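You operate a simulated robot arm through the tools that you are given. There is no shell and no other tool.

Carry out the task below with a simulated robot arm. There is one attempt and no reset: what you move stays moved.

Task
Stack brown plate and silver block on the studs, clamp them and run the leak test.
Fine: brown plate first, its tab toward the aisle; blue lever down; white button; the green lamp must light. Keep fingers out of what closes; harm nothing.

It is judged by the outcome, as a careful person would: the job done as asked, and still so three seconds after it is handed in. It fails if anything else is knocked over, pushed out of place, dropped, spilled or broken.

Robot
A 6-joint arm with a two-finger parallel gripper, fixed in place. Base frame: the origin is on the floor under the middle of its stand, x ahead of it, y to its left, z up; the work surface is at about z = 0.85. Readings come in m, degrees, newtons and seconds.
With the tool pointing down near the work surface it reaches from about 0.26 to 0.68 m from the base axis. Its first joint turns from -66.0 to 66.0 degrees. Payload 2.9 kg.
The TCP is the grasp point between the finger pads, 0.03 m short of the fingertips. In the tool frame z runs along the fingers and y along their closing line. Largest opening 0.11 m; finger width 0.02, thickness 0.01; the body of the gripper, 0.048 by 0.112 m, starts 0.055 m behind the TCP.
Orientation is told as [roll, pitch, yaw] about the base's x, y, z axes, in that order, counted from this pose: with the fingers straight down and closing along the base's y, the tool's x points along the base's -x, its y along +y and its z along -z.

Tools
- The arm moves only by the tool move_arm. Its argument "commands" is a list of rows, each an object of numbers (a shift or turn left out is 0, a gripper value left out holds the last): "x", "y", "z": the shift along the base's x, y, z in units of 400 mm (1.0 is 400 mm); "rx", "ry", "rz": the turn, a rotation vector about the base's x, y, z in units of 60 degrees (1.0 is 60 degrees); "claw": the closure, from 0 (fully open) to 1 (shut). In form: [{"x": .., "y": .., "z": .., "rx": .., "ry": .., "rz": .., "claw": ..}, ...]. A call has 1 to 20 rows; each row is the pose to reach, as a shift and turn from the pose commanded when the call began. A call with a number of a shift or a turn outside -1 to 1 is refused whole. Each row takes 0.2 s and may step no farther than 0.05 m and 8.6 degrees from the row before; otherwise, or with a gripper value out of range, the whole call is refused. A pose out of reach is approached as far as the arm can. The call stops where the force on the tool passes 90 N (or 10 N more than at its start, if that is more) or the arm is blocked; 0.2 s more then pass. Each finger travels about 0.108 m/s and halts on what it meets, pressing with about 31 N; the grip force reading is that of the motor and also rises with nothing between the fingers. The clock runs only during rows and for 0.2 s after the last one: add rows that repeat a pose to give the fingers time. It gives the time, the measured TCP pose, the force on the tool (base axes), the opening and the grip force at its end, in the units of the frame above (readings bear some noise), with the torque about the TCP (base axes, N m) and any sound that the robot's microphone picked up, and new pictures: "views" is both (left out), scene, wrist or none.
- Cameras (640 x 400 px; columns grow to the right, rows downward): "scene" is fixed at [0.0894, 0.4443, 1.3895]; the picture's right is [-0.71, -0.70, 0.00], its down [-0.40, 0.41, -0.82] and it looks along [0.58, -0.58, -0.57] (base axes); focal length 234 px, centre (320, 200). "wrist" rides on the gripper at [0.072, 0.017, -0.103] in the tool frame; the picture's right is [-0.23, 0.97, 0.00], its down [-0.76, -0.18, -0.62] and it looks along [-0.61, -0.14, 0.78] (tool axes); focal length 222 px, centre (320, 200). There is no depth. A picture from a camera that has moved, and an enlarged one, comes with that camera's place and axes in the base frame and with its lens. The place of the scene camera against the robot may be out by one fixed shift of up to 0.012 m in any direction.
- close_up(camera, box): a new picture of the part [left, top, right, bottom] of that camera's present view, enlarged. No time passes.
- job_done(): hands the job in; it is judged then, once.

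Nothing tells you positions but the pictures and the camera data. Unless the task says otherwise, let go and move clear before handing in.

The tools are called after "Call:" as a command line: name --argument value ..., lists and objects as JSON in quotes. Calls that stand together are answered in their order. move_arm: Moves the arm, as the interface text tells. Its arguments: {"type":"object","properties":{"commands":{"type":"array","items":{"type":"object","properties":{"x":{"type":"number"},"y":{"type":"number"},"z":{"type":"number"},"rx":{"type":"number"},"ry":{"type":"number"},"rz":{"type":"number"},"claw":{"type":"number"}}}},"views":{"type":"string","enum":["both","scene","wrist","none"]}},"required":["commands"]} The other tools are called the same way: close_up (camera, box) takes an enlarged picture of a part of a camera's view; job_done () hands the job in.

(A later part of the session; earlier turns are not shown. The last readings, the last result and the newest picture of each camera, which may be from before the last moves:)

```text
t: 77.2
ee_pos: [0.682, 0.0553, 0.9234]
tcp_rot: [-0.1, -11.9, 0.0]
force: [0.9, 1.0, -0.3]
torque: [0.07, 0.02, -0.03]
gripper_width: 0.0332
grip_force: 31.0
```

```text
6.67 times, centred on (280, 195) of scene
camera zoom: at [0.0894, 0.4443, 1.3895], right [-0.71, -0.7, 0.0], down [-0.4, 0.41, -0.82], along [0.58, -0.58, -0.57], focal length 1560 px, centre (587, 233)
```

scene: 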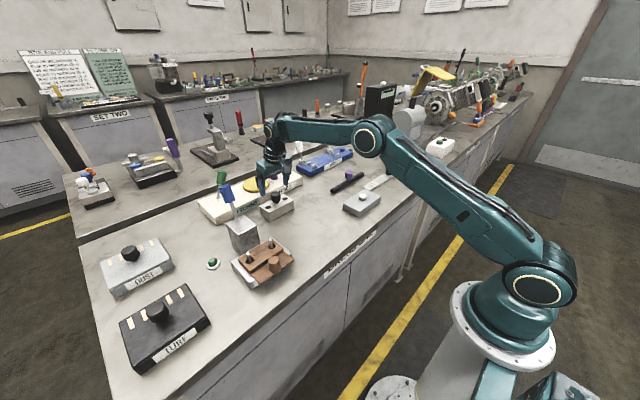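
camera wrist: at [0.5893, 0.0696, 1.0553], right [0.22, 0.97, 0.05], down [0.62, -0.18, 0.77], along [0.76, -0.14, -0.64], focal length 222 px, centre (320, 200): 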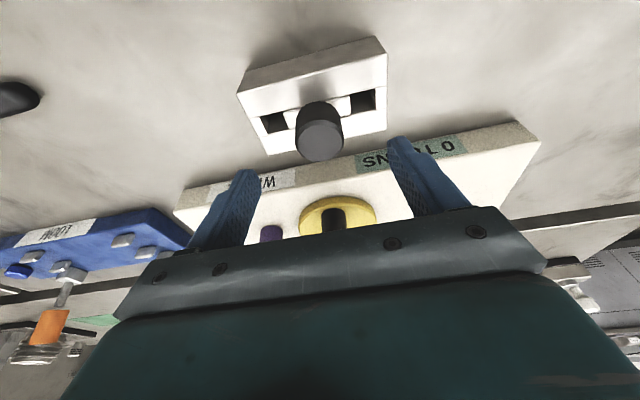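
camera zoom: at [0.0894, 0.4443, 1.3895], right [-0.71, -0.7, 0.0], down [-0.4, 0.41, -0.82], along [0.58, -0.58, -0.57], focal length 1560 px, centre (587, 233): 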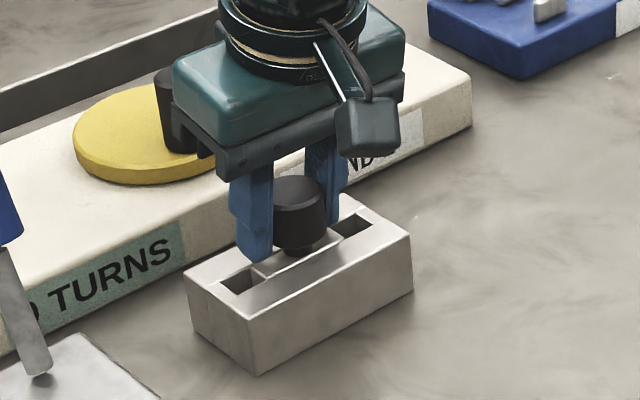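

The block is gripped at 33 mm and hasn't shifted. I'll lift it 105 mm, draw it inward in x first to stay clear of the pedestal and lever, then carry it across in y.

Call:
move_arm --commands '[{"z": 0.02}, {"z": 0.07}, {"z": 0.14}, {"z": 0.21}, {"z": 0.2625}, {"z": 0.2625}]' --views "none"

Call:
close_up --camera "scene" --box '[235, 140, 325, 220]'

Call:
close_up --camera "wrist" --box '[230, 90, 430, 230]'

```text
t: 78.6
ee_pos: [0.6806, 0.0557, 1.0311]
tcp_rot: [-0.1, -11.9, 0.0]
force: [0.4, -0.6, -1.8]
torque: [-0.01, 0.02, 0.03]
gripper_width: 0.0334
grip_force: 31.3
```

```text
5.00 times, centred on (280, 180) of scene
camera zoom: at [0.0895, 0.4443, 1.3895], right [-0.71, -0.7, 0.0], down [-0.4, 0.41, -0.82], along [0.58, -0.58, -0.57], focal length 1170 px, centre (520, 300)
```

zoom: 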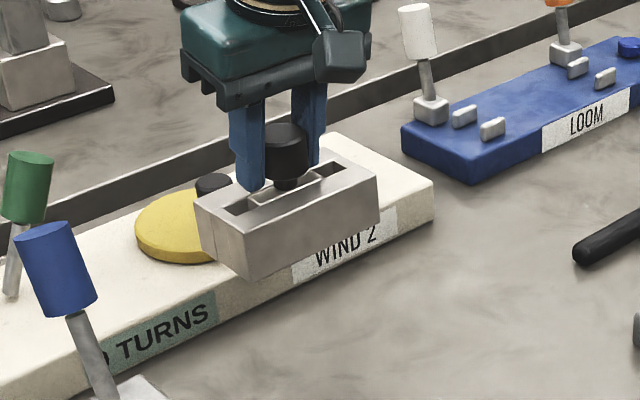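

```text
2.86 times, centred on (330, 160) of wrist
camera zoom: at [0.5897, 0.0726, 1.1166], right [0.22, 0.97, 0.05], down [0.62, -0.18, 0.77], along [0.76, -0.14, -0.64], focal length 635 px, centre (291, 314)
```

zoom: 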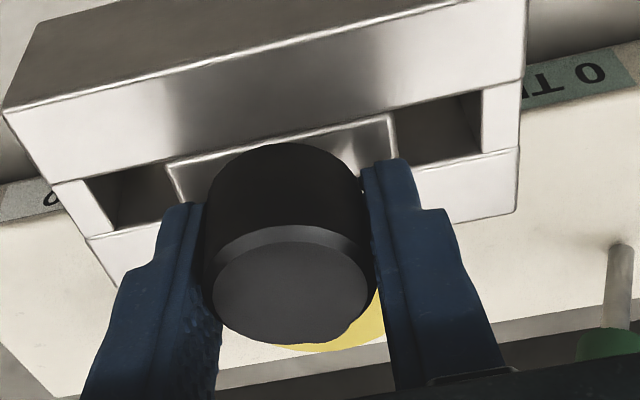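

It lifted level with no slip. Now I'll bring it inward in x, then across in y to above the studs.

Call:
move_arm --commands '[{"x": -0.08}, {"x": -0.17}, {"x": -0.26}, {"x": -0.35}, {"x": -0.436}, {"x": -0.436, "y": 0.08}, {"x": -0.436, "y": 0.17}, {"x": -0.436, "y": 0.26}, {"x": -0.436, "y": 0.35}, {"x": -0.436, "y": 0.42}, {"x": -0.436, "y": 0.4495}, {"x": -0.436, "y": 0.4495}, {"x": -0.436, "y": 0.4495}]' --views "both"

Call:
close_up --camera "scene" --box '[206, 190, 306, 280]'

Call:
close_up --camera "wrist" --box '[230, 90, 430, 230]'

```text
t: 81.4
ee_pos: [0.5084, 0.2374, 1.0295]
tcp_rot: [-0.1, -11.9, -0.1]
force: [0.7, -0.6, -1.6]
torque: [0.02, 0.02, -0.02]
gripper_width: 0.0334
grip_force: 31.1
camera wrist: at [0.4162, 0.2538, 1.1155], right [0.22, 0.97, 0.05], down [0.62, -0.18, 0.77], along [0.76, -0.14, -0.64], focal length 222 px, centre (320, 200)
```

scene: 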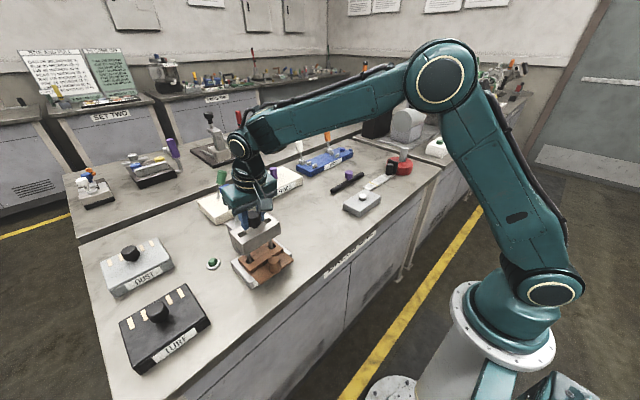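
wrist: 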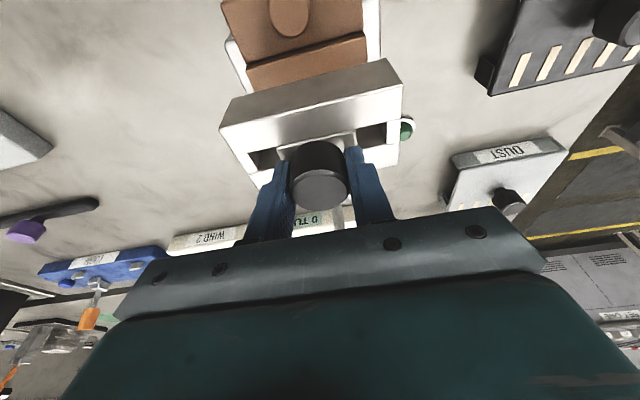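

```text
4.44 times, centred on (256, 235) of scene
camera zoom: at [0.0894, 0.4443, 1.3895], right [-0.71, -0.7, 0.0], down [-0.4, 0.41, -0.82], along [0.58, -0.58, -0.57], focal length 1040 px, centre (604, 44)
```

zoom: 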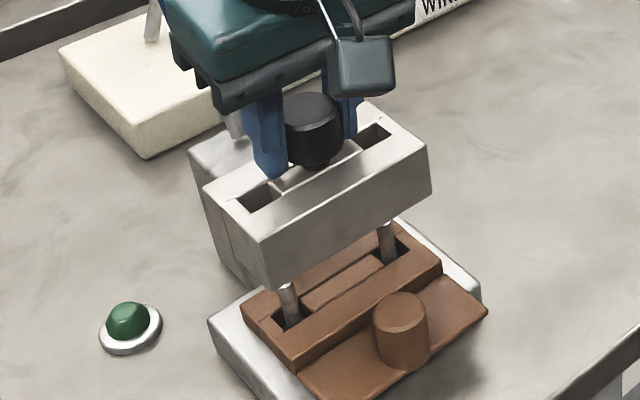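

```text
2.86 times, centred on (330, 160) of wrist
camera zoom: at [0.4162, 0.2538, 1.1155], right [0.22, 0.97, 0.05], down [0.62, -0.18, 0.77], along [0.76, -0.14, -0.64], focal length 635 px, centre (291, 314)
```

zoom: 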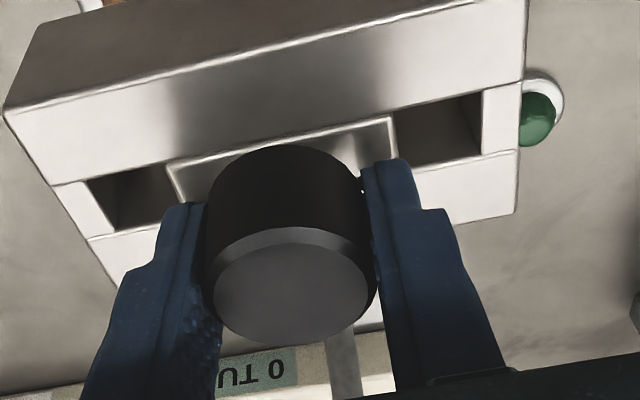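

Call:
close_up --camera "scene" --box '[238, 216, 298, 262]'

Call:
close_up --camera "scene" --box '[228, 220, 268, 260]'

```text
8.70 times, centred on (268, 239) of scene
camera zoom: at [0.0894, 0.4443, 1.3895], right [-0.71, -0.7, 0.0], down [-0.4, 0.41, -0.82], along [0.58, -0.58, -0.57], focal length 2035 px, centre (772, -139)
```

zoom: 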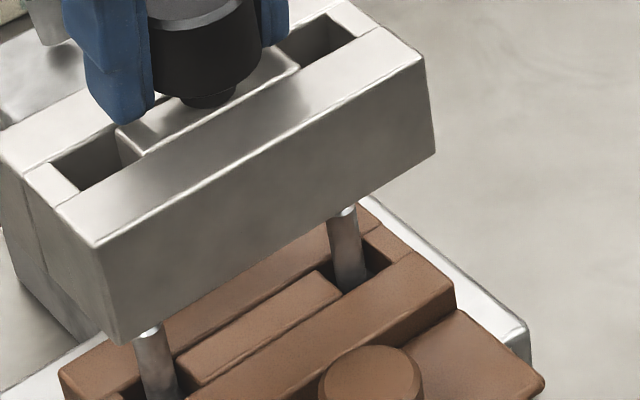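

```text
10.00 times, centred on (248, 240) of scene
camera zoom: at [0.0894, 0.4443, 1.3895], right [-0.71, -0.7, 0.0], down [-0.4, 0.41, -0.82], along [0.58, -0.58, -0.57], focal length 2340 px, centre (1040, -200)
```

zoom: 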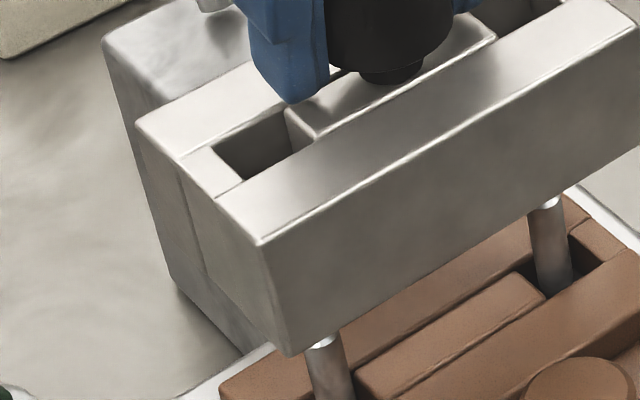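

Compared with the brown plate's insertion, the block's holes look within about 2 mm of the studs. I'll lower to just above the tips, then step down carefully while watching the force.

Call:
move_arm --commands '[{"z": -0.03}, {"z": -0.055}, {"z": -0.055}]' --views "none"

Call:
move_arm --commands '[{"z": -0.005}, {"z": -0.0075}, {"z": -0.0075}]' --views "none"

```text
t: 82.2
ee_pos: [0.5079, 0.2361, 1.0076]
tcp_rot: [-0.1, -12.0, 0.0]
force: [0.3, 0.6, -2.9]
torque: [0.03, 0.0, -0.03]
gripper_width: 0.0333
grip_force: 31.0
```

```text
t: 83.0
ee_pos: [0.5085, 0.2354, 1.0047]
tcp_rot: [-0.1, -11.8, 0.0]
force: [0.0, 0.5, -2.4]
torque: [0.01, 0.02, 0.01]
gripper_width: 0.0334
grip_force: 31.1
```

Call:
move_arm --commands '[{"z": -0.004}, {"z": -0.0075}, {"z": -0.0075}]' --views "none"

```text
t: 83.8
ee_pos: [0.5061, 0.2346, 1.0017]
tcp_rot: [-0.1, -11.9, -0.1]
force: [-0.1, -0.6, -1.4]
torque: [0.01, -0.03, 0.01]
gripper_width: 0.0335
grip_force: 31.4
```

Call:
move_arm --commands '[{"z": -0.004}, {"z": -0.0075}, {"z": -0.0075}]' --views "none"

```text
t: 84.6
ee_pos: [0.5078, 0.2359, 0.9998]
tcp_rot: [-0.2, -12.0, 0.1]
force: [-0.2, 0.0, -2.3]
torque: [0.06, 0.02, 0.02]
gripper_width: 0.0332
grip_force: 30.9
```

Call:
move_arm --commands '[{"z": -0.005}, {"z": -0.01}, {"z": -0.01}]' --views "none"

Call:
close_up --camera "scene" --box '[222, 214, 302, 284]'

```text
t: 85.4
ee_pos: [0.5088, 0.2361, 0.9946]
tcp_rot: [0.0, -12.0, -0.1]
force: [4.7, 0.2, -4.3]
torque: [-0.01, -0.38, 0.09]
gripper_width: 0.0334
grip_force: 30.7
```

```text
5.71 times, centred on (262, 249) of scene
camera zoom: at [0.0896, 0.4443, 1.3895], right [-0.71, -0.7, 0.0], down [-0.4, 0.41, -0.82], along [0.58, -0.58, -0.57], focal length 1337 px, centre (651, -80)
```

zoom: 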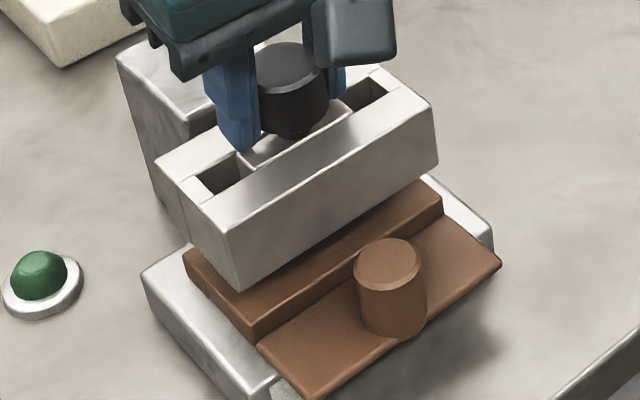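

The block is partly on the studs, with a side force of +4.7 N in x, so its rear hole wall is touching and it needs to go slightly in +x. I'll shift 1.5 mm and re-check.

Call:
move_arm --commands '[{"x": 0.002}, {"x": 0.00375}, {"x": 0.00375}]' --views "none"

```text
t: 86.2
ee_pos: [0.51, 0.2366, 0.9945]
tcp_rot: [-0.1, -12.0, 0.0]
force: [0.2, 0.5, -1.8]
torque: [-0.04, -0.01, -0.01]
gripper_width: 0.0336
grip_force: 30.4
```

The side force is gone. I'll centre it by 1.2 mm more and continue down until it rests on the brown plate.

Call:
move_arm --commands '[{"x": 0.003, "z": -0.005}, {"x": 0.003, "z": -0.015}, {"x": 0.003, "z": -0.03}, {"x": 0.003, "z": -0.045}, {"x": 0.003, "z": -0.045}]' --views "none"

Call:
close_up --camera "scene" --box '[222, 214, 302, 284]'

```text
t: 87.4
ee_pos: [0.5118, 0.2356, 0.9763]
tcp_rot: [-0.2, -11.8, -0.1]
force: [0.9, 0.4, -2.4]
torque: [-0.02, -0.03, 0.03]
gripper_width: 0.0335
grip_force: 31.4
```

```text
5.71 times, centred on (262, 249) of scene
camera zoom: at [0.0894, 0.4443, 1.3895], right [-0.71, -0.7, 0.0], down [-0.4, 0.41, -0.82], along [0.58, -0.58, -0.57], focal length 1337 px, centre (651, -80)
```

zoom: 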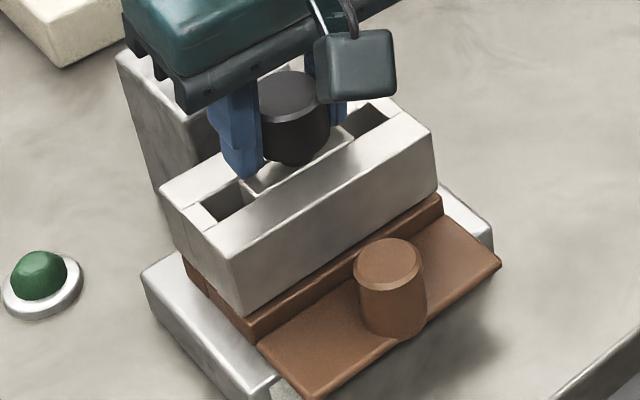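

Call:
move_arm --commands '[{"z": -0.005}, {"z": -0.01}, {"z": -0.01}]' --views "none"

```text
t: 88.2
ee_pos: [0.5115, 0.2365, 0.9735]
tcp_rot: [-0.1, -11.9, 0.1]
force: [0.1, 0.6, -1.6]
torque: [0.02, 0.01, 0.02]
gripper_width: 0.0335
grip_force: 30.3
```

Call:
move_arm --commands '[{"z": -0.004}, {"z": -0.0065}, {"z": -0.0065}]' --views "none"

Call:
close_up --camera "scene" --box '[228, 230, 278, 275]'

```text
t: 89.0
ee_pos: [0.5119, 0.2367, 0.9703]
tcp_rot: [0.0, -12.0, -0.1]
force: [-0.3, 0.0, 1.1]
torque: [0.03, 0.03, 0.0]
gripper_width: 0.0334
grip_force: 30.9
```

```text
8.89 times, centred on (253, 252) of scene
camera zoom: at [0.0894, 0.4442, 1.3895], right [-0.71, -0.7, 0.0], down [-0.4, 0.41, -0.82], along [0.58, -0.58, -0.57], focal length 2080 px, centre (916, -267)
```

zoom: 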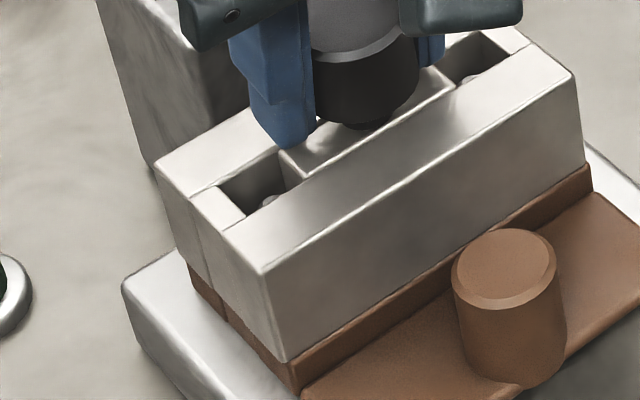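

The block rests on the plate, its weight has transferred, and the stud tips show in both holes. I'll release and rise straight up.

Call:
move_arm --commands '[{"claw": 0.6}, {"claw": 0.4}, {"claw": 0.4}, {"z": 0.05, "claw": 0.4}, {"z": 0.15, "claw": 0.4}, {"z": 0.25, "claw": 0.4}, {"z": 0.35, "claw": 0.4}, {"z": 0.35, "claw": 0.4}]' --views "both"

Call:
close_up --camera "scene" --box '[206, 170, 306, 290]'

Call:
close_up --camera "wrist" --box '[210, 60, 430, 230]'

```text
t: 90.8
ee_pos: [0.5098, 0.233, 1.1121]
tcp_rot: [0.0, -11.9, 0.0]
force: [0.0, 0.3, 0.2]
torque: [0.01, -0.03, -0.01]
gripper_width: 0.0663
grip_force: 0.3
camera wrist: at [0.4179, 0.2509, 1.1983], right [0.22, 0.97, 0.05], down [0.62, -0.18, 0.77], along [0.76, -0.14, -0.64], focal length 222 px, centre (320, 200)
```

scene: 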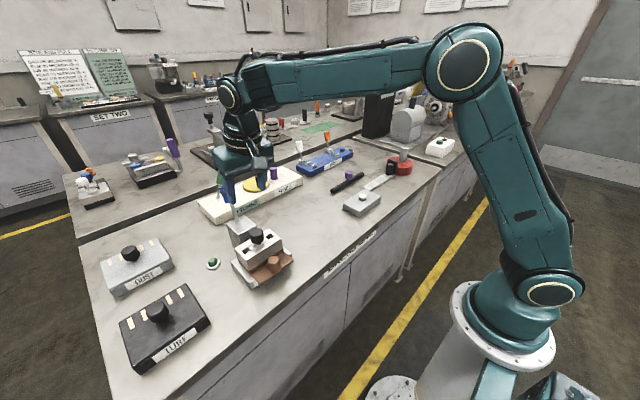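
wrist: 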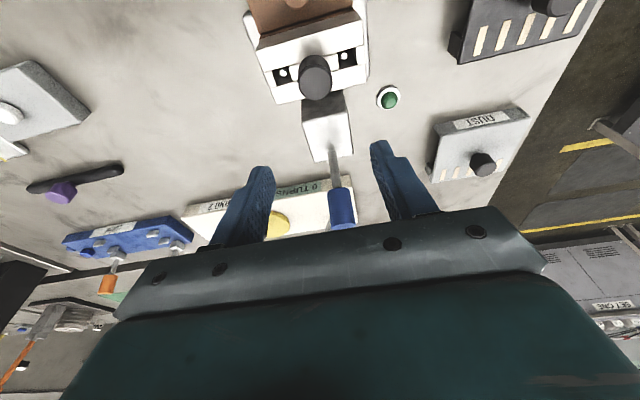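

```text
3.33 times, centred on (256, 230) of scene
camera zoom: at [0.0894, 0.4443, 1.3895], right [-0.71, -0.7, 0.0], down [-0.4, 0.41, -0.82], along [0.58, -0.58, -0.57], focal length 780 px, centre (533, 100)
```

zoom: 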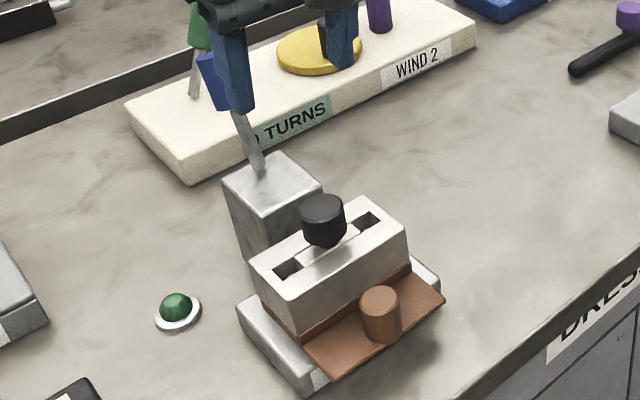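

```text
2.35 times, centred on (320, 145) of wrist
camera zoom: at [0.4179, 0.2509, 1.1983], right [0.22, 0.97, 0.05], down [0.62, -0.18, 0.77], along [0.76, -0.14, -0.64], focal length 523 px, centre (320, 329)
```

zoom: 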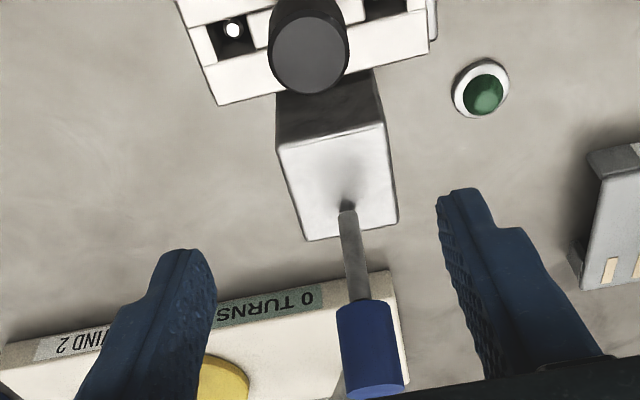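

The stack is complete: brown plate with its tab to the aisle, silver block on top, studs through both. Now the lever. Its base is at (0.612, 0.2365, 0.95) and it leans about 35° backward, 0.108 m long, so swung forward its handle lands on the black knob. I'll approach the handle's upper end with the fingers pointing outward at 30°.

Call:
move_arm --commands '[{"ry": -0.1, "x": 0.05}, {"ry": -0.2, "x": 0.12}, {"ry": -0.3, "x": 0.2, "z": -0.02}, {"ry": -0.3, "x": 0.3, "z": -0.06}, {"ry": -0.3, "x": 0.3, "z": -0.06}, {"ry": -0.3, "x": 0.3, "z": -0.06}]' --views "both"

Call:
close_up --camera "wrist" --box '[230, 70, 430, 230]'

Call:
close_up --camera "scene" --box '[196, 150, 286, 240]'

```text
t: 92.2
ee_pos: [0.6327, 0.2352, 1.0875]
tcp_rot: [-0.1, -30.0, 0.0]
force: [-0.4, 0.5, 0.4]
torque: [0.03, -0.01, -0.01]
gripper_width: 0.0659
grip_force: 0.1
camera wrist: at [0.5177, 0.2523, 1.1415], right [0.2, 0.97, 0.11], down [0.35, -0.18, 0.92], along [0.92, -0.14, -0.37], focal length 222 px, centre (320, 200)
```

scene: 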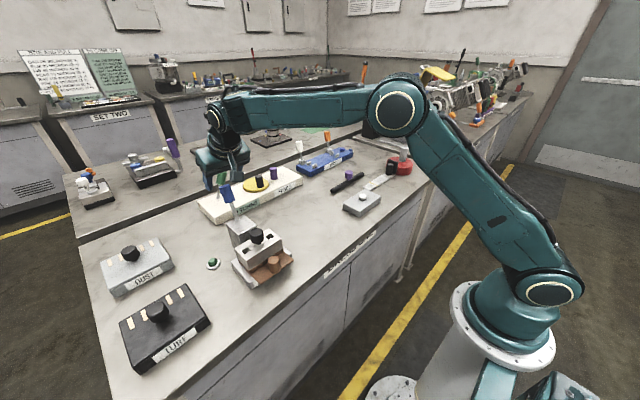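
wrist: 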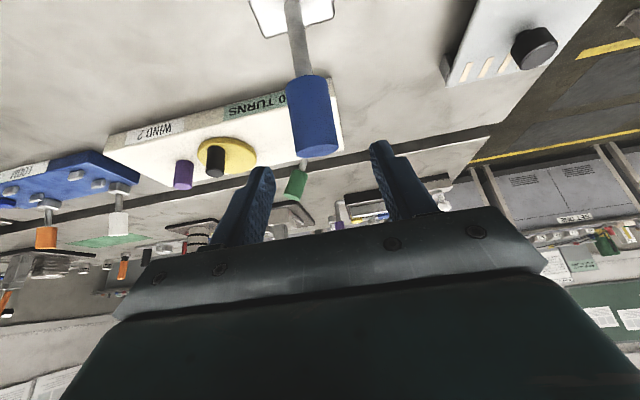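

```text
2.50 times, centred on (330, 150) of wrist
camera zoom: at [0.5177, 0.2523, 1.1415], right [0.2, 0.97, 0.11], down [0.35, -0.18, 0.92], along [0.92, -0.14, -0.37], focal length 555 px, centre (295, 325)
```

zoom: 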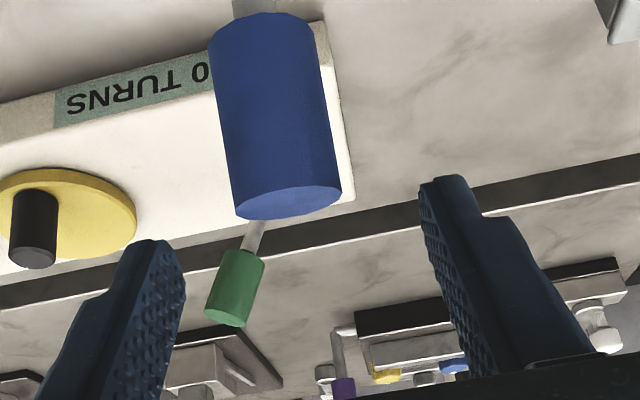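

```text
4.44 times, centred on (241, 195) of scene
camera zoom: at [0.0894, 0.4443, 1.3895], right [-0.71, -0.7, 0.0], down [-0.4, 0.41, -0.82], along [0.58, -0.58, -0.57], focal length 1040 px, centre (671, 222)
```

zoom: 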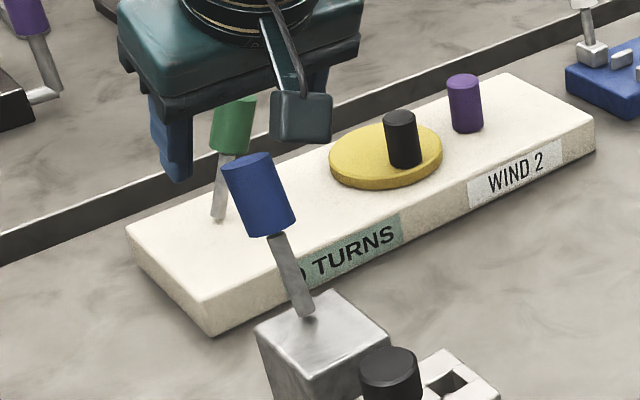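

The handle is about 35 mm thick, and its top end is directly ahead of the fingers, near (0.654, 0.234, 1.046). I'll lower the open fingers to straddle its upper part, with only the fingertip region across it.

Call:
move_arm --commands '[{"x": 0.005, "y": -0.005, "z": -0.04}, {"x": 0.01, "y": -0.005, "z": -0.08}, {"x": 0.0155, "y": -0.005, "z": -0.1125}, {"x": 0.0155, "y": -0.005, "z": -0.1125}]' --views "both"

Call:
close_up --camera "wrist" --box '[230, 70, 430, 230]'

Call:
close_up --camera "scene" --box '[196, 150, 286, 240]'

```text
t: 93.2
ee_pos: [0.6391, 0.2332, 1.041]
tcp_rot: [0.0, -30.1, -0.1]
force: [0.0, -0.1, -0.3]
torque: [0.01, -0.02, 0.01]
gripper_width: 0.0662
grip_force: 0.0
camera wrist: at [0.5244, 0.2504, 1.0948], right [0.2, 0.97, 0.11], down [0.35, -0.18, 0.92], along [0.92, -0.14, -0.37], focal length 222 px, centre (320, 200)
```

scene: 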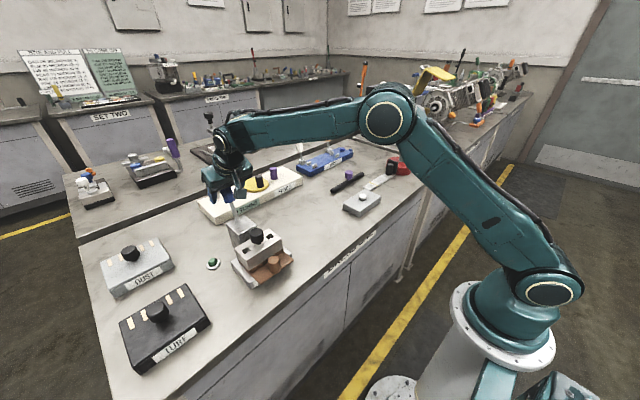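
wrist: 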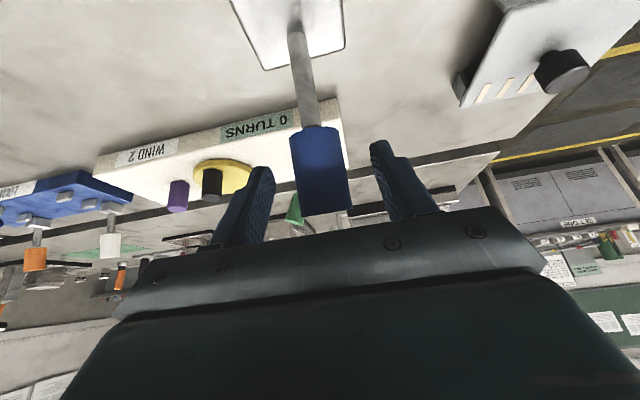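

```text
2.50 times, centred on (330, 150) of wrist
camera zoom: at [0.5244, 0.2504, 1.0948], right [0.2, 0.97, 0.11], down [0.35, -0.18, 0.92], along [0.92, -0.14, -0.37], focal length 555 px, centre (295, 325)
```

zoom: 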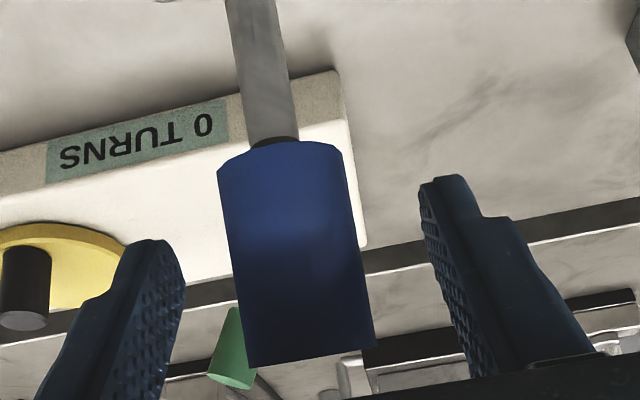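

```text
4.44 times, centred on (241, 195) of scene
camera zoom: at [0.0894, 0.4443, 1.3895], right [-0.71, -0.7, 0.0], down [-0.4, 0.41, -0.82], along [0.58, -0.58, -0.57], focal length 1040 px, centre (671, 222)
```

zoom: 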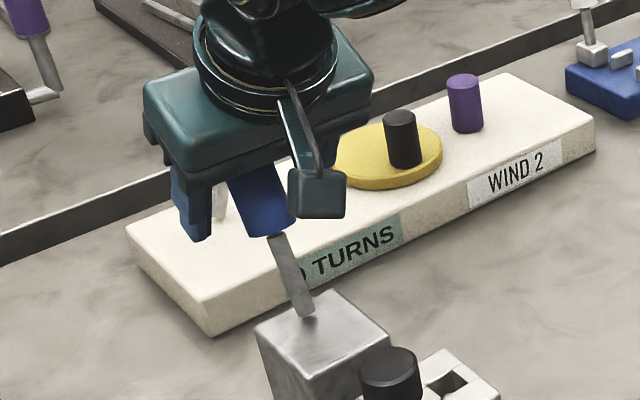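

The handle is centred in y but its axis still lies about 10 mm beyond the fingertips. I'll advance 20 mm along the finger direction and then close gently on it.

Call:
move_arm --commands '[{"x": 0.01, "y": -0.003, "z": -0.0173}, {"x": 0.018, "y": -0.003, "z": -0.031}, {"x": 0.025, "y": -0.003, "z": -0.0433}, {"x": 0.025, "y": -0.003, "z": -0.0433}]' --views "none"

Call:
close_up --camera "wrist" --box '[230, 70, 430, 230]'

Call:
close_up --camera "scene" --box '[206, 160, 276, 230]'

```text
t: 94.2
ee_pos: [0.646, 0.2312, 1.0232]
tcp_rot: [0.0, -29.9, -0.1]
force: [-0.7, 0.7, -0.3]
torque: [-0.01, -0.03, 0.01]
gripper_width: 0.066
grip_force: 0.0
```

```text
2.50 times, centred on (330, 150) of wrist
camera zoom: at [0.5328, 0.2491, 1.0771], right [0.2, 0.97, 0.11], down [0.35, -0.18, 0.92], along [0.92, -0.14, -0.37], focal length 555 px, centre (295, 325)
```

zoom: 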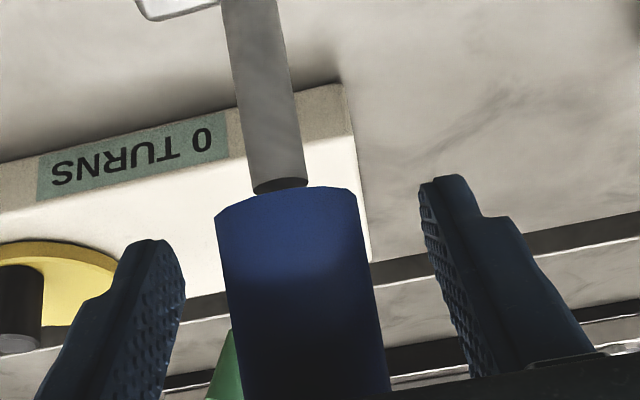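

```text
5.71 times, centred on (241, 195) of scene
camera zoom: at [0.0894, 0.4443, 1.3895], right [-0.71, -0.7, 0.0], down [-0.4, 0.41, -0.82], along [0.58, -0.58, -0.57], focal length 1337 px, centre (771, 229)
```

zoom: 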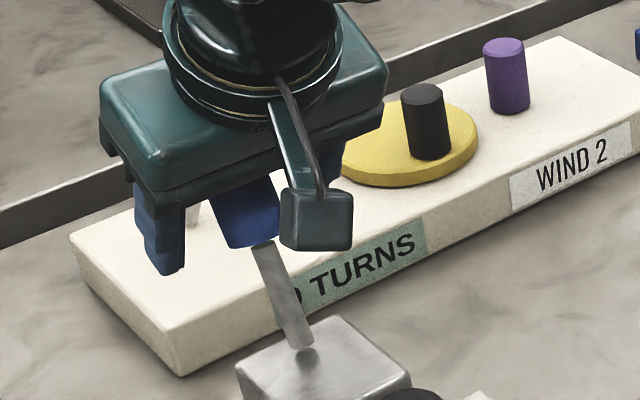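

The fingers appear to straddle the handle now. I'll close them and read the width to confirm they have it.

Call:
move_arm --commands '[{"claw": 0.55}, {"claw": 0.7}, {"claw": 0.85}, {"claw": 1}, {"claw": 1}]' --views "none"

Call:
close_up --camera "wrist" --box '[230, 70, 430, 230]'

Call:
close_up --camera "scene" --box '[206, 160, 276, 230]'

```text
t: 95.4
ee_pos: [0.6466, 0.2345, 1.0243]
tcp_rot: [0.0, -30.0, 0.2]
force: [3.3, 21.5, -1.9]
torque: [-0.31, -0.33, -0.11]
gripper_width: 0.0295
grip_force: 45.3
```

```text
2.50 times, centred on (330, 150) of wrist
camera zoom: at [0.5324, 0.2512, 1.0773], right [0.19, 0.97, 0.11], down [0.35, -0.18, 0.92], along [0.92, -0.14, -0.37], focal length 555 px, centre (295, 325)
```

zoom: 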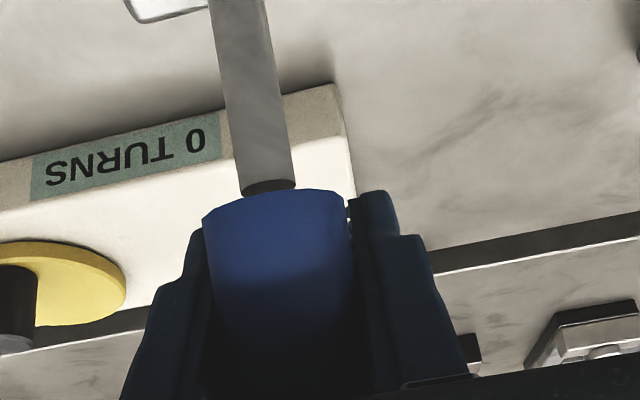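

```text
5.71 times, centred on (241, 195) of scene
camera zoom: at [0.0895, 0.4449, 1.3893], right [-0.71, -0.7, 0.0], down [-0.4, 0.41, -0.82], along [0.58, -0.58, -0.57], focal length 1337 px, centre (771, 229)
```

zoom: 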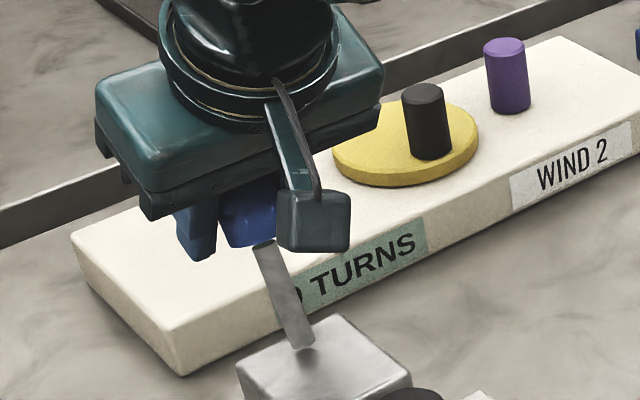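

The handle is gripped at 29.5 mm, with a +21 N side load in y, so the handle sits at a slightly larger y. I'll shift to relieve that before moving the lever.

Call:
move_arm --commands '[{"y": 0.004}, {"y": 0.008}, {"y": 0.008}]' --views "none"

```text
t: 96.2
ee_pos: [0.6471, 0.2351, 1.0244]
tcp_rot: [-0.1, -29.9, -0.2]
force: [-1.8, 6.5, 3.7]
torque: [-0.18, 0.36, 0.24]
gripper_width: 0.0295
grip_force: 44.5
```

The side load is nearly gone. I'll start the lever forward by one centimetre along its arc (toward −x and slightly up) and read the forces.

Call:
move_arm --commands '[{"y": 0.003}, {"x": -0.012, "y": 0.003, "z": 0.005}, {"x": -0.024, "y": 0.003, "z": 0.01}, {"x": -0.024, "y": 0.003, "z": 0.01}]' --views "none"

Call:
close_up --camera "scene" --box '[206, 160, 276, 230]'

Call:
close_up --camera "wrist" --box '[230, 70, 430, 230]'

```text
t: 97.2
ee_pos: [0.6369, 0.2349, 1.0266]
tcp_rot: [0.0, -29.9, -0.3]
force: [14.3, -8.7, -9.0]
torque: [0.14, -1.08, 0.05]
gripper_width: 0.0294
grip_force: 45.3
```

```text
5.71 times, centred on (241, 195) of scene
camera zoom: at [0.09, 0.4441, 1.3895], right [-0.71, -0.7, 0.0], down [-0.4, 0.41, -0.82], along [0.58, -0.58, -0.57], focal length 1337 px, centre (771, 229)
```

zoom: 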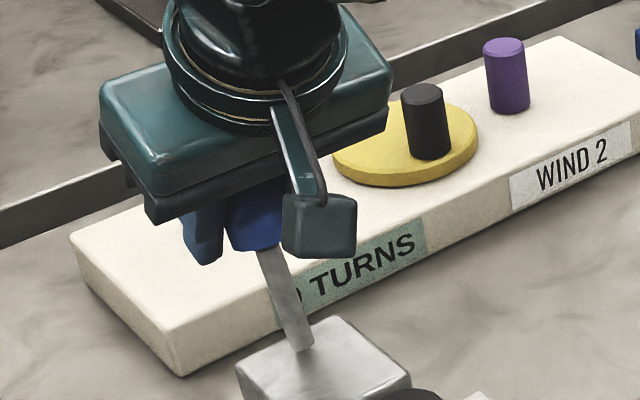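

```text
2.50 times, centred on (330, 150) of wrist
camera zoom: at [0.5233, 0.2524, 1.0805], right [0.2, 0.97, 0.11], down [0.35, -0.18, 0.92], along [0.92, -0.15, -0.38], focal length 555 px, centre (295, 325)
```

zoom: 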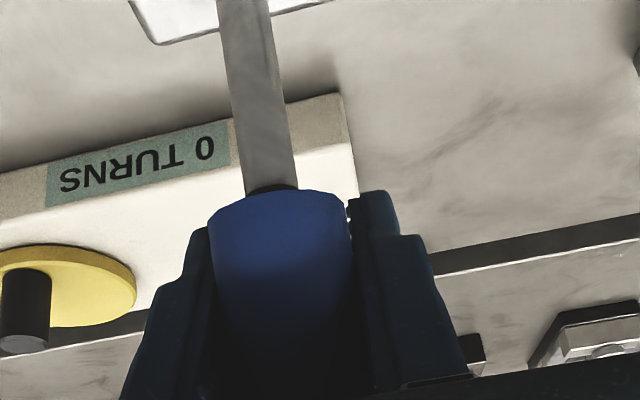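

The lever follows the hand. I'll continue along the arc in small steps and correct y back by 1 mm.

Call:
move_arm --commands '[{"x": -0.015, "y": -0.002, "z": 0.003}, {"x": -0.03, "y": -0.003, "z": 0.005}, {"x": -0.046, "y": -0.003, "z": 0.005}, {"x": -0.0625, "y": -0.003, "z": 0.004}, {"x": -0.0625, "y": -0.003, "z": 0.004}]' --views "none"

Call:
close_up --camera "scene" --box '[206, 160, 286, 240]'

Call:
close_up --camera "wrist" --box '[230, 70, 430, 230]'

```text
t: 98.4
ee_pos: [0.6139, 0.2356, 1.0299]
tcp_rot: [0.1, -30.2, -0.2]
force: [16.1, -12.3, 3.0]
torque: [-0.02, -1.03, 0.08]
gripper_width: 0.0296
grip_force: 45.0
```

```text
5.00 times, centred on (246, 200) of scene
camera zoom: at [0.0898, 0.4439, 1.3896], right [-0.71, -0.7, 0.0], down [-0.4, 0.41, -0.82], along [0.58, -0.58, -0.57], focal length 1170 px, centre (690, 200)
```

zoom: 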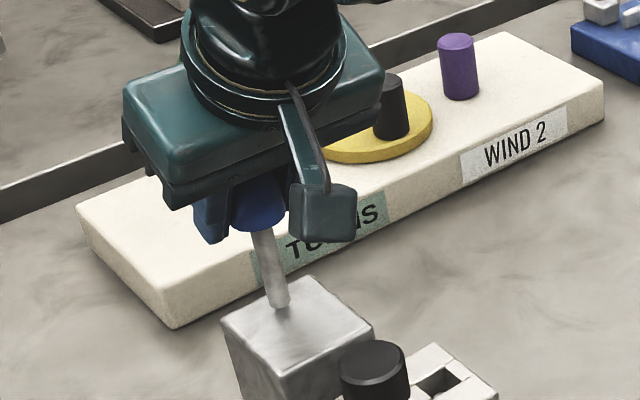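

```text
2.50 times, centred on (330, 150) of wrist
camera zoom: at [0.4986, 0.252, 1.0844], right [0.2, 0.97, 0.11], down [0.34, -0.18, 0.92], along [0.92, -0.14, -0.37], focal length 555 px, centre (295, 325)
```

zoom: 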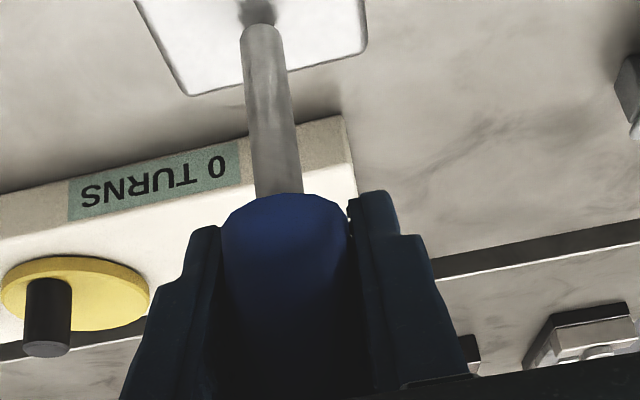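

The lever is now about vertical and still following. I'll carry on forward to about 35° past vertical, easing y by another 1.5 mm.

Call:
move_arm --commands '[{"x": -0.016, "y": -0.003, "z": -0.002}, {"x": -0.032, "y": -0.004, "z": -0.006}, {"x": -0.048, "y": -0.004, "z": -0.011}, {"x": -0.063, "y": -0.004, "z": -0.018}, {"x": -0.077, "y": -0.004, "z": -0.026}, {"x": -0.091, "y": -0.004, "z": -0.034}, {"x": -0.091, "y": -0.004, "z": -0.034}]' --views "none"

Call:
close_up --camera "scene" --box '[206, 170, 306, 270]'

Call:
close_up --camera "wrist" --box '[230, 70, 430, 230]'

```text
t: 100.0
ee_pos: [0.5771, 0.2351, 1.0191]
tcp_rot: [0.1, -30.3, -0.2]
force: [9.2, -7.9, 18.5]
torque: [-0.06, -1.13, -0.11]
gripper_width: 0.0294
grip_force: 45.1
```

```text
4.00 times, centred on (256, 220) of scene
camera zoom: at [0.0893, 0.4439, 1.3896], right [-0.71, -0.7, 0.0], down [-0.4, 0.41, -0.82], along [0.58, -0.58, -0.57], focal length 936 px, centre (576, 120)
```

zoom: 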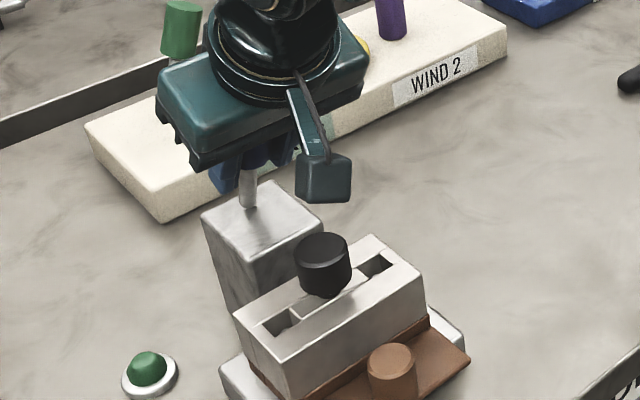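

```text
2.50 times, centred on (330, 150) of wrist
camera zoom: at [0.4622, 0.2518, 1.0714], right [0.2, 0.97, 0.12], down [0.34, -0.18, 0.92], along [0.92, -0.14, -0.37], focal length 555 px, centre (295, 325)
```

zoom: 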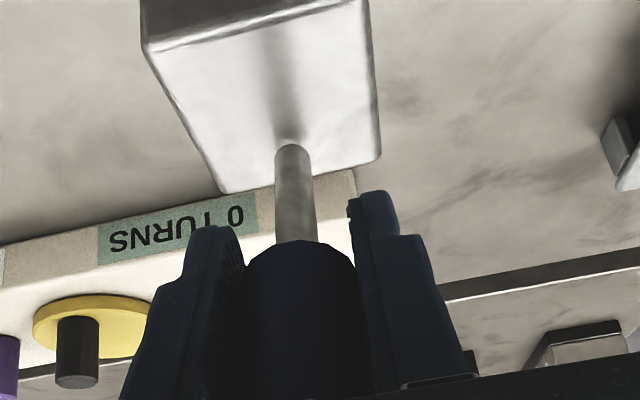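

The lever is past vertical. I won't bring my fingers down with it: I'll release here, back out along the finger direction, and finish by pressing from above with closed fingers.

Call:
move_arm --commands '[{"claw": 0.7}, {"claw": 0.4}, {"claw": 0.4}, {"claw": 0.4}]' --views "none"

Call:
close_up --camera "wrist" --box '[230, 70, 430, 230]'

Call:
close_up --camera "scene" --box '[206, 170, 306, 270]'

```text
t: 101.0
ee_pos: [0.5753, 0.2353, 1.0167]
tcp_rot: [-0.1, -29.9, 0.0]
force: [0.2, 0.6, 0.2]
torque: [-0.02, -0.02, 0.02]
gripper_width: 0.066
grip_force: 0.0
```

```text
2.50 times, centred on (330, 150) of wrist
camera zoom: at [0.4611, 0.2517, 1.0698], right [0.2, 0.97, 0.11], down [0.35, -0.18, 0.92], along [0.92, -0.14, -0.37], focal length 555 px, centre (295, 325)
```

zoom: 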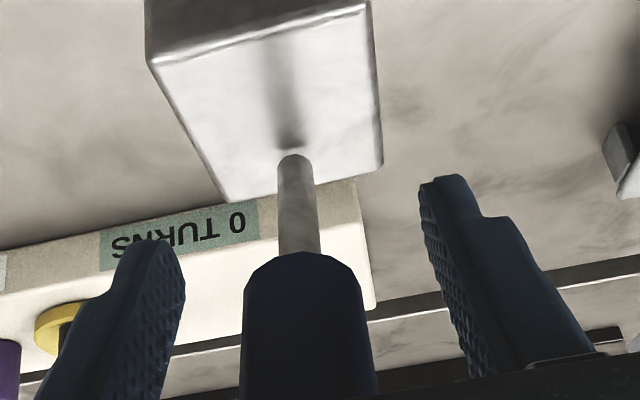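

```text
4.00 times, centred on (256, 220) of scene
camera zoom: at [0.0894, 0.4443, 1.3895], right [-0.71, -0.7, 0.0], down [-0.4, 0.41, -0.82], along [0.58, -0.58, -0.57], focal length 936 px, centre (576, 120)
```

zoom: 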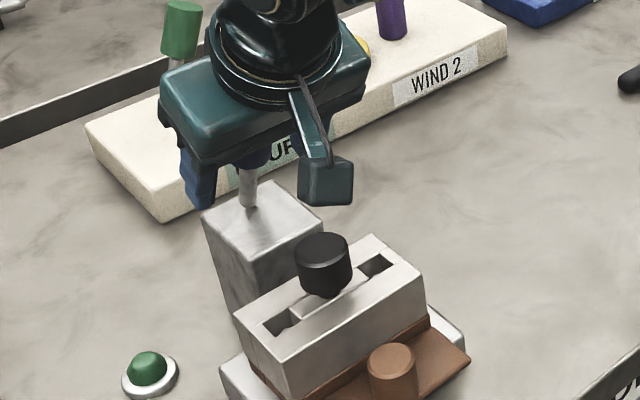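

The lever stays where I left it. I'll back out along the finger axis.

Call:
move_arm --commands '[{"x": -0.025, "z": 0.0433}, {"x": -0.06, "z": 0.104}, {"x": -0.1, "z": 0.173}, {"x": -0.1, "z": 0.173}]' --views "both"

Call:
close_up --camera "wrist" --box '[210, 40, 430, 230]'

Call:
close_up --camera "scene" --box '[206, 160, 306, 270]'

```text
t: 102.0
ee_pos: [0.5358, 0.2322, 1.0851]
tcp_rot: [0.0, -29.9, 0.0]
force: [-0.2, -0.3, 0.1]
torque: [-0.01, 0.0, -0.02]
gripper_width: 0.0658
grip_force: 0.1
camera wrist: at [0.4209, 0.2493, 1.1388], right [0.2, 0.97, 0.11], down [0.35, -0.18, 0.92], along [0.92, -0.14, -0.38], focal length 222 px, centre (320, 200)
```

scene: 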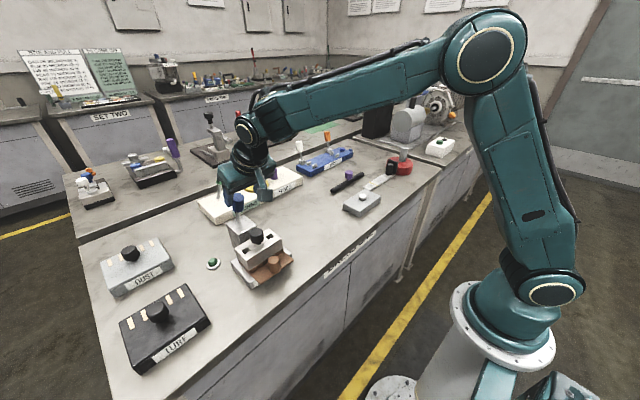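
wrist: 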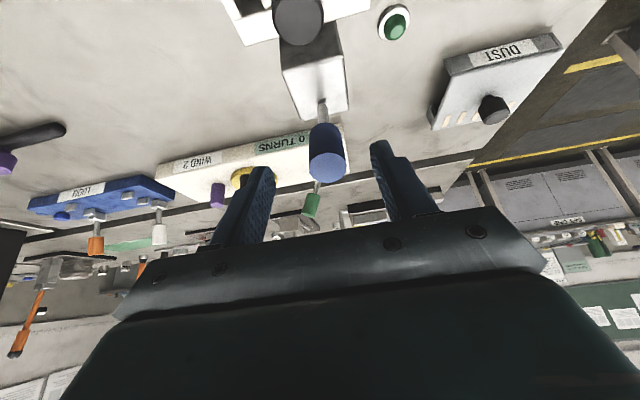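

```text
2.11 times, centred on (320, 135) of wrist
camera zoom: at [0.4209, 0.2493, 1.1388], right [0.2, 0.97, 0.11], down [0.35, -0.18, 0.92], along [0.92, -0.14, -0.38], focal length 468 px, centre (320, 337)
```

zoom: 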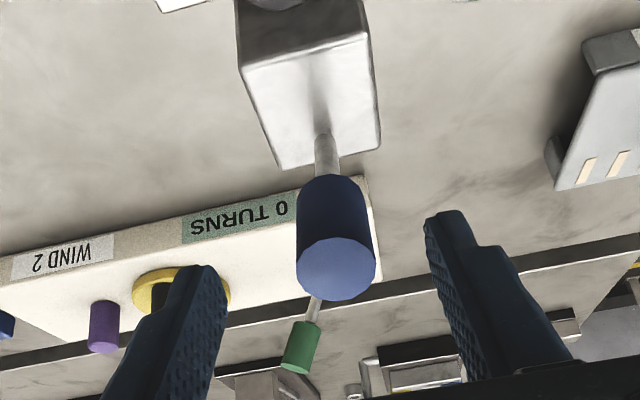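

```text
3.64 times, centred on (256, 215) of scene
camera zoom: at [0.0894, 0.4443, 1.3895], right [-0.71, -0.7, 0.0], down [-0.4, 0.41, -0.82], along [0.58, -0.58, -0.57], focal length 851 px, centre (553, 146)
```

zoom: 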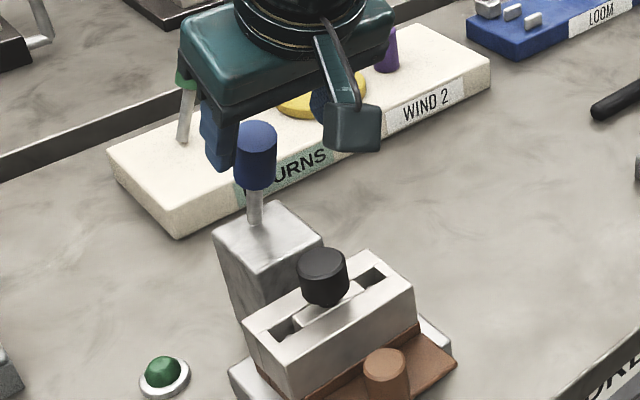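

The lever is about 18° forward of vertical and holds there by friction. I'll close the empty fingers, lift over the handle's end and come down behind it with the fingers roughly parallel to the lever.

Call:
move_arm --commands '[{"z": 0.06, "claw": 0.7}, {"z": 0.125, "claw": 1}, {"z": 0.125, "x": 0.06, "claw": 1}, {"z": 0.125, "x": 0.13, "claw": 1}, {"z": 0.125, "x": 0.19, "claw": 1}, {"z": 0.06, "x": 0.19, "claw": 1}, {"z": -0.02, "x": 0.185, "claw": 1}, {"z": -0.02, "x": 0.185, "claw": 1}]' --views "both"

Call:
close_up --camera "wrist" --box '[210, 40, 430, 230]'

Call:
close_up --camera "scene" --box '[206, 160, 306, 270]'

```text
t: 103.8
ee_pos: [0.6104, 0.2323, 1.076]
tcp_rot: [-0.1, -30.0, -0.1]
force: [-0.4, 0.3, -0.5]
torque: [-0.03, -0.01, 0.0]
gripper_width: 0.0
grip_force: 31.1
camera wrist: at [0.4956, 0.2496, 1.1289], right [0.2, 0.97, 0.11], down [0.35, -0.18, 0.92], along [0.92, -0.14, -0.37], focal length 222 px, centre (320, 200)
```

scene: 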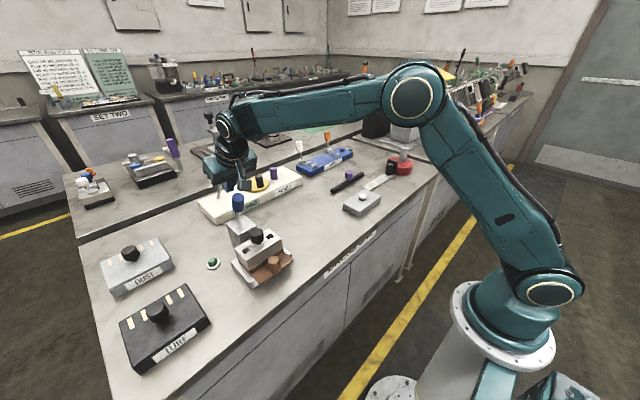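
wrist: 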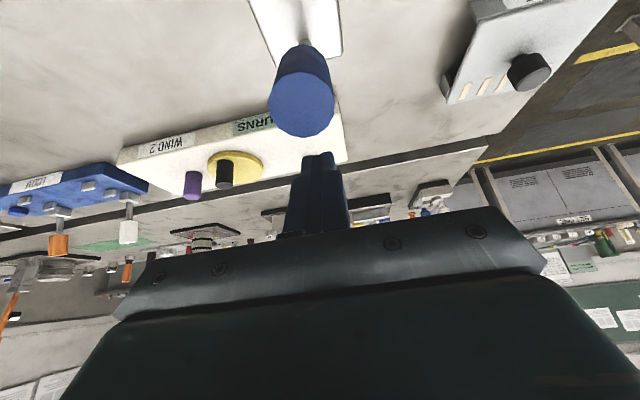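

```text
2.11 times, centred on (320, 135) of wrist
camera zoom: at [0.4956, 0.2496, 1.1289], right [0.2, 0.97, 0.11], down [0.35, -0.18, 0.92], along [0.92, -0.14, -0.37], focal length 468 px, centre (320, 337)
```

zoom: 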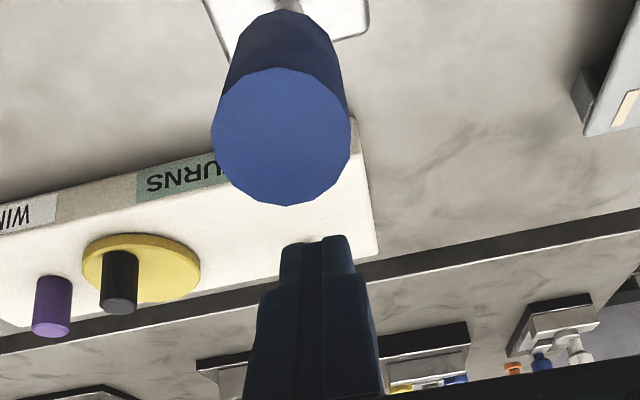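

```text
3.64 times, centred on (256, 215) of scene
camera zoom: at [0.0894, 0.4443, 1.3895], right [-0.71, -0.7, 0.0], down [-0.4, 0.41, -0.82], along [0.58, -0.58, -0.57], focal length 851 px, centre (553, 146)
```

zoom: 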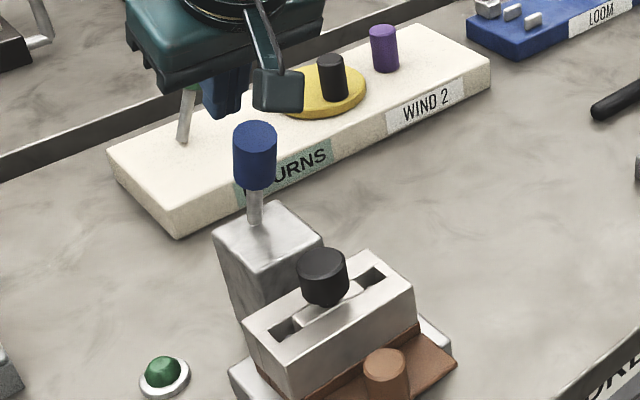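

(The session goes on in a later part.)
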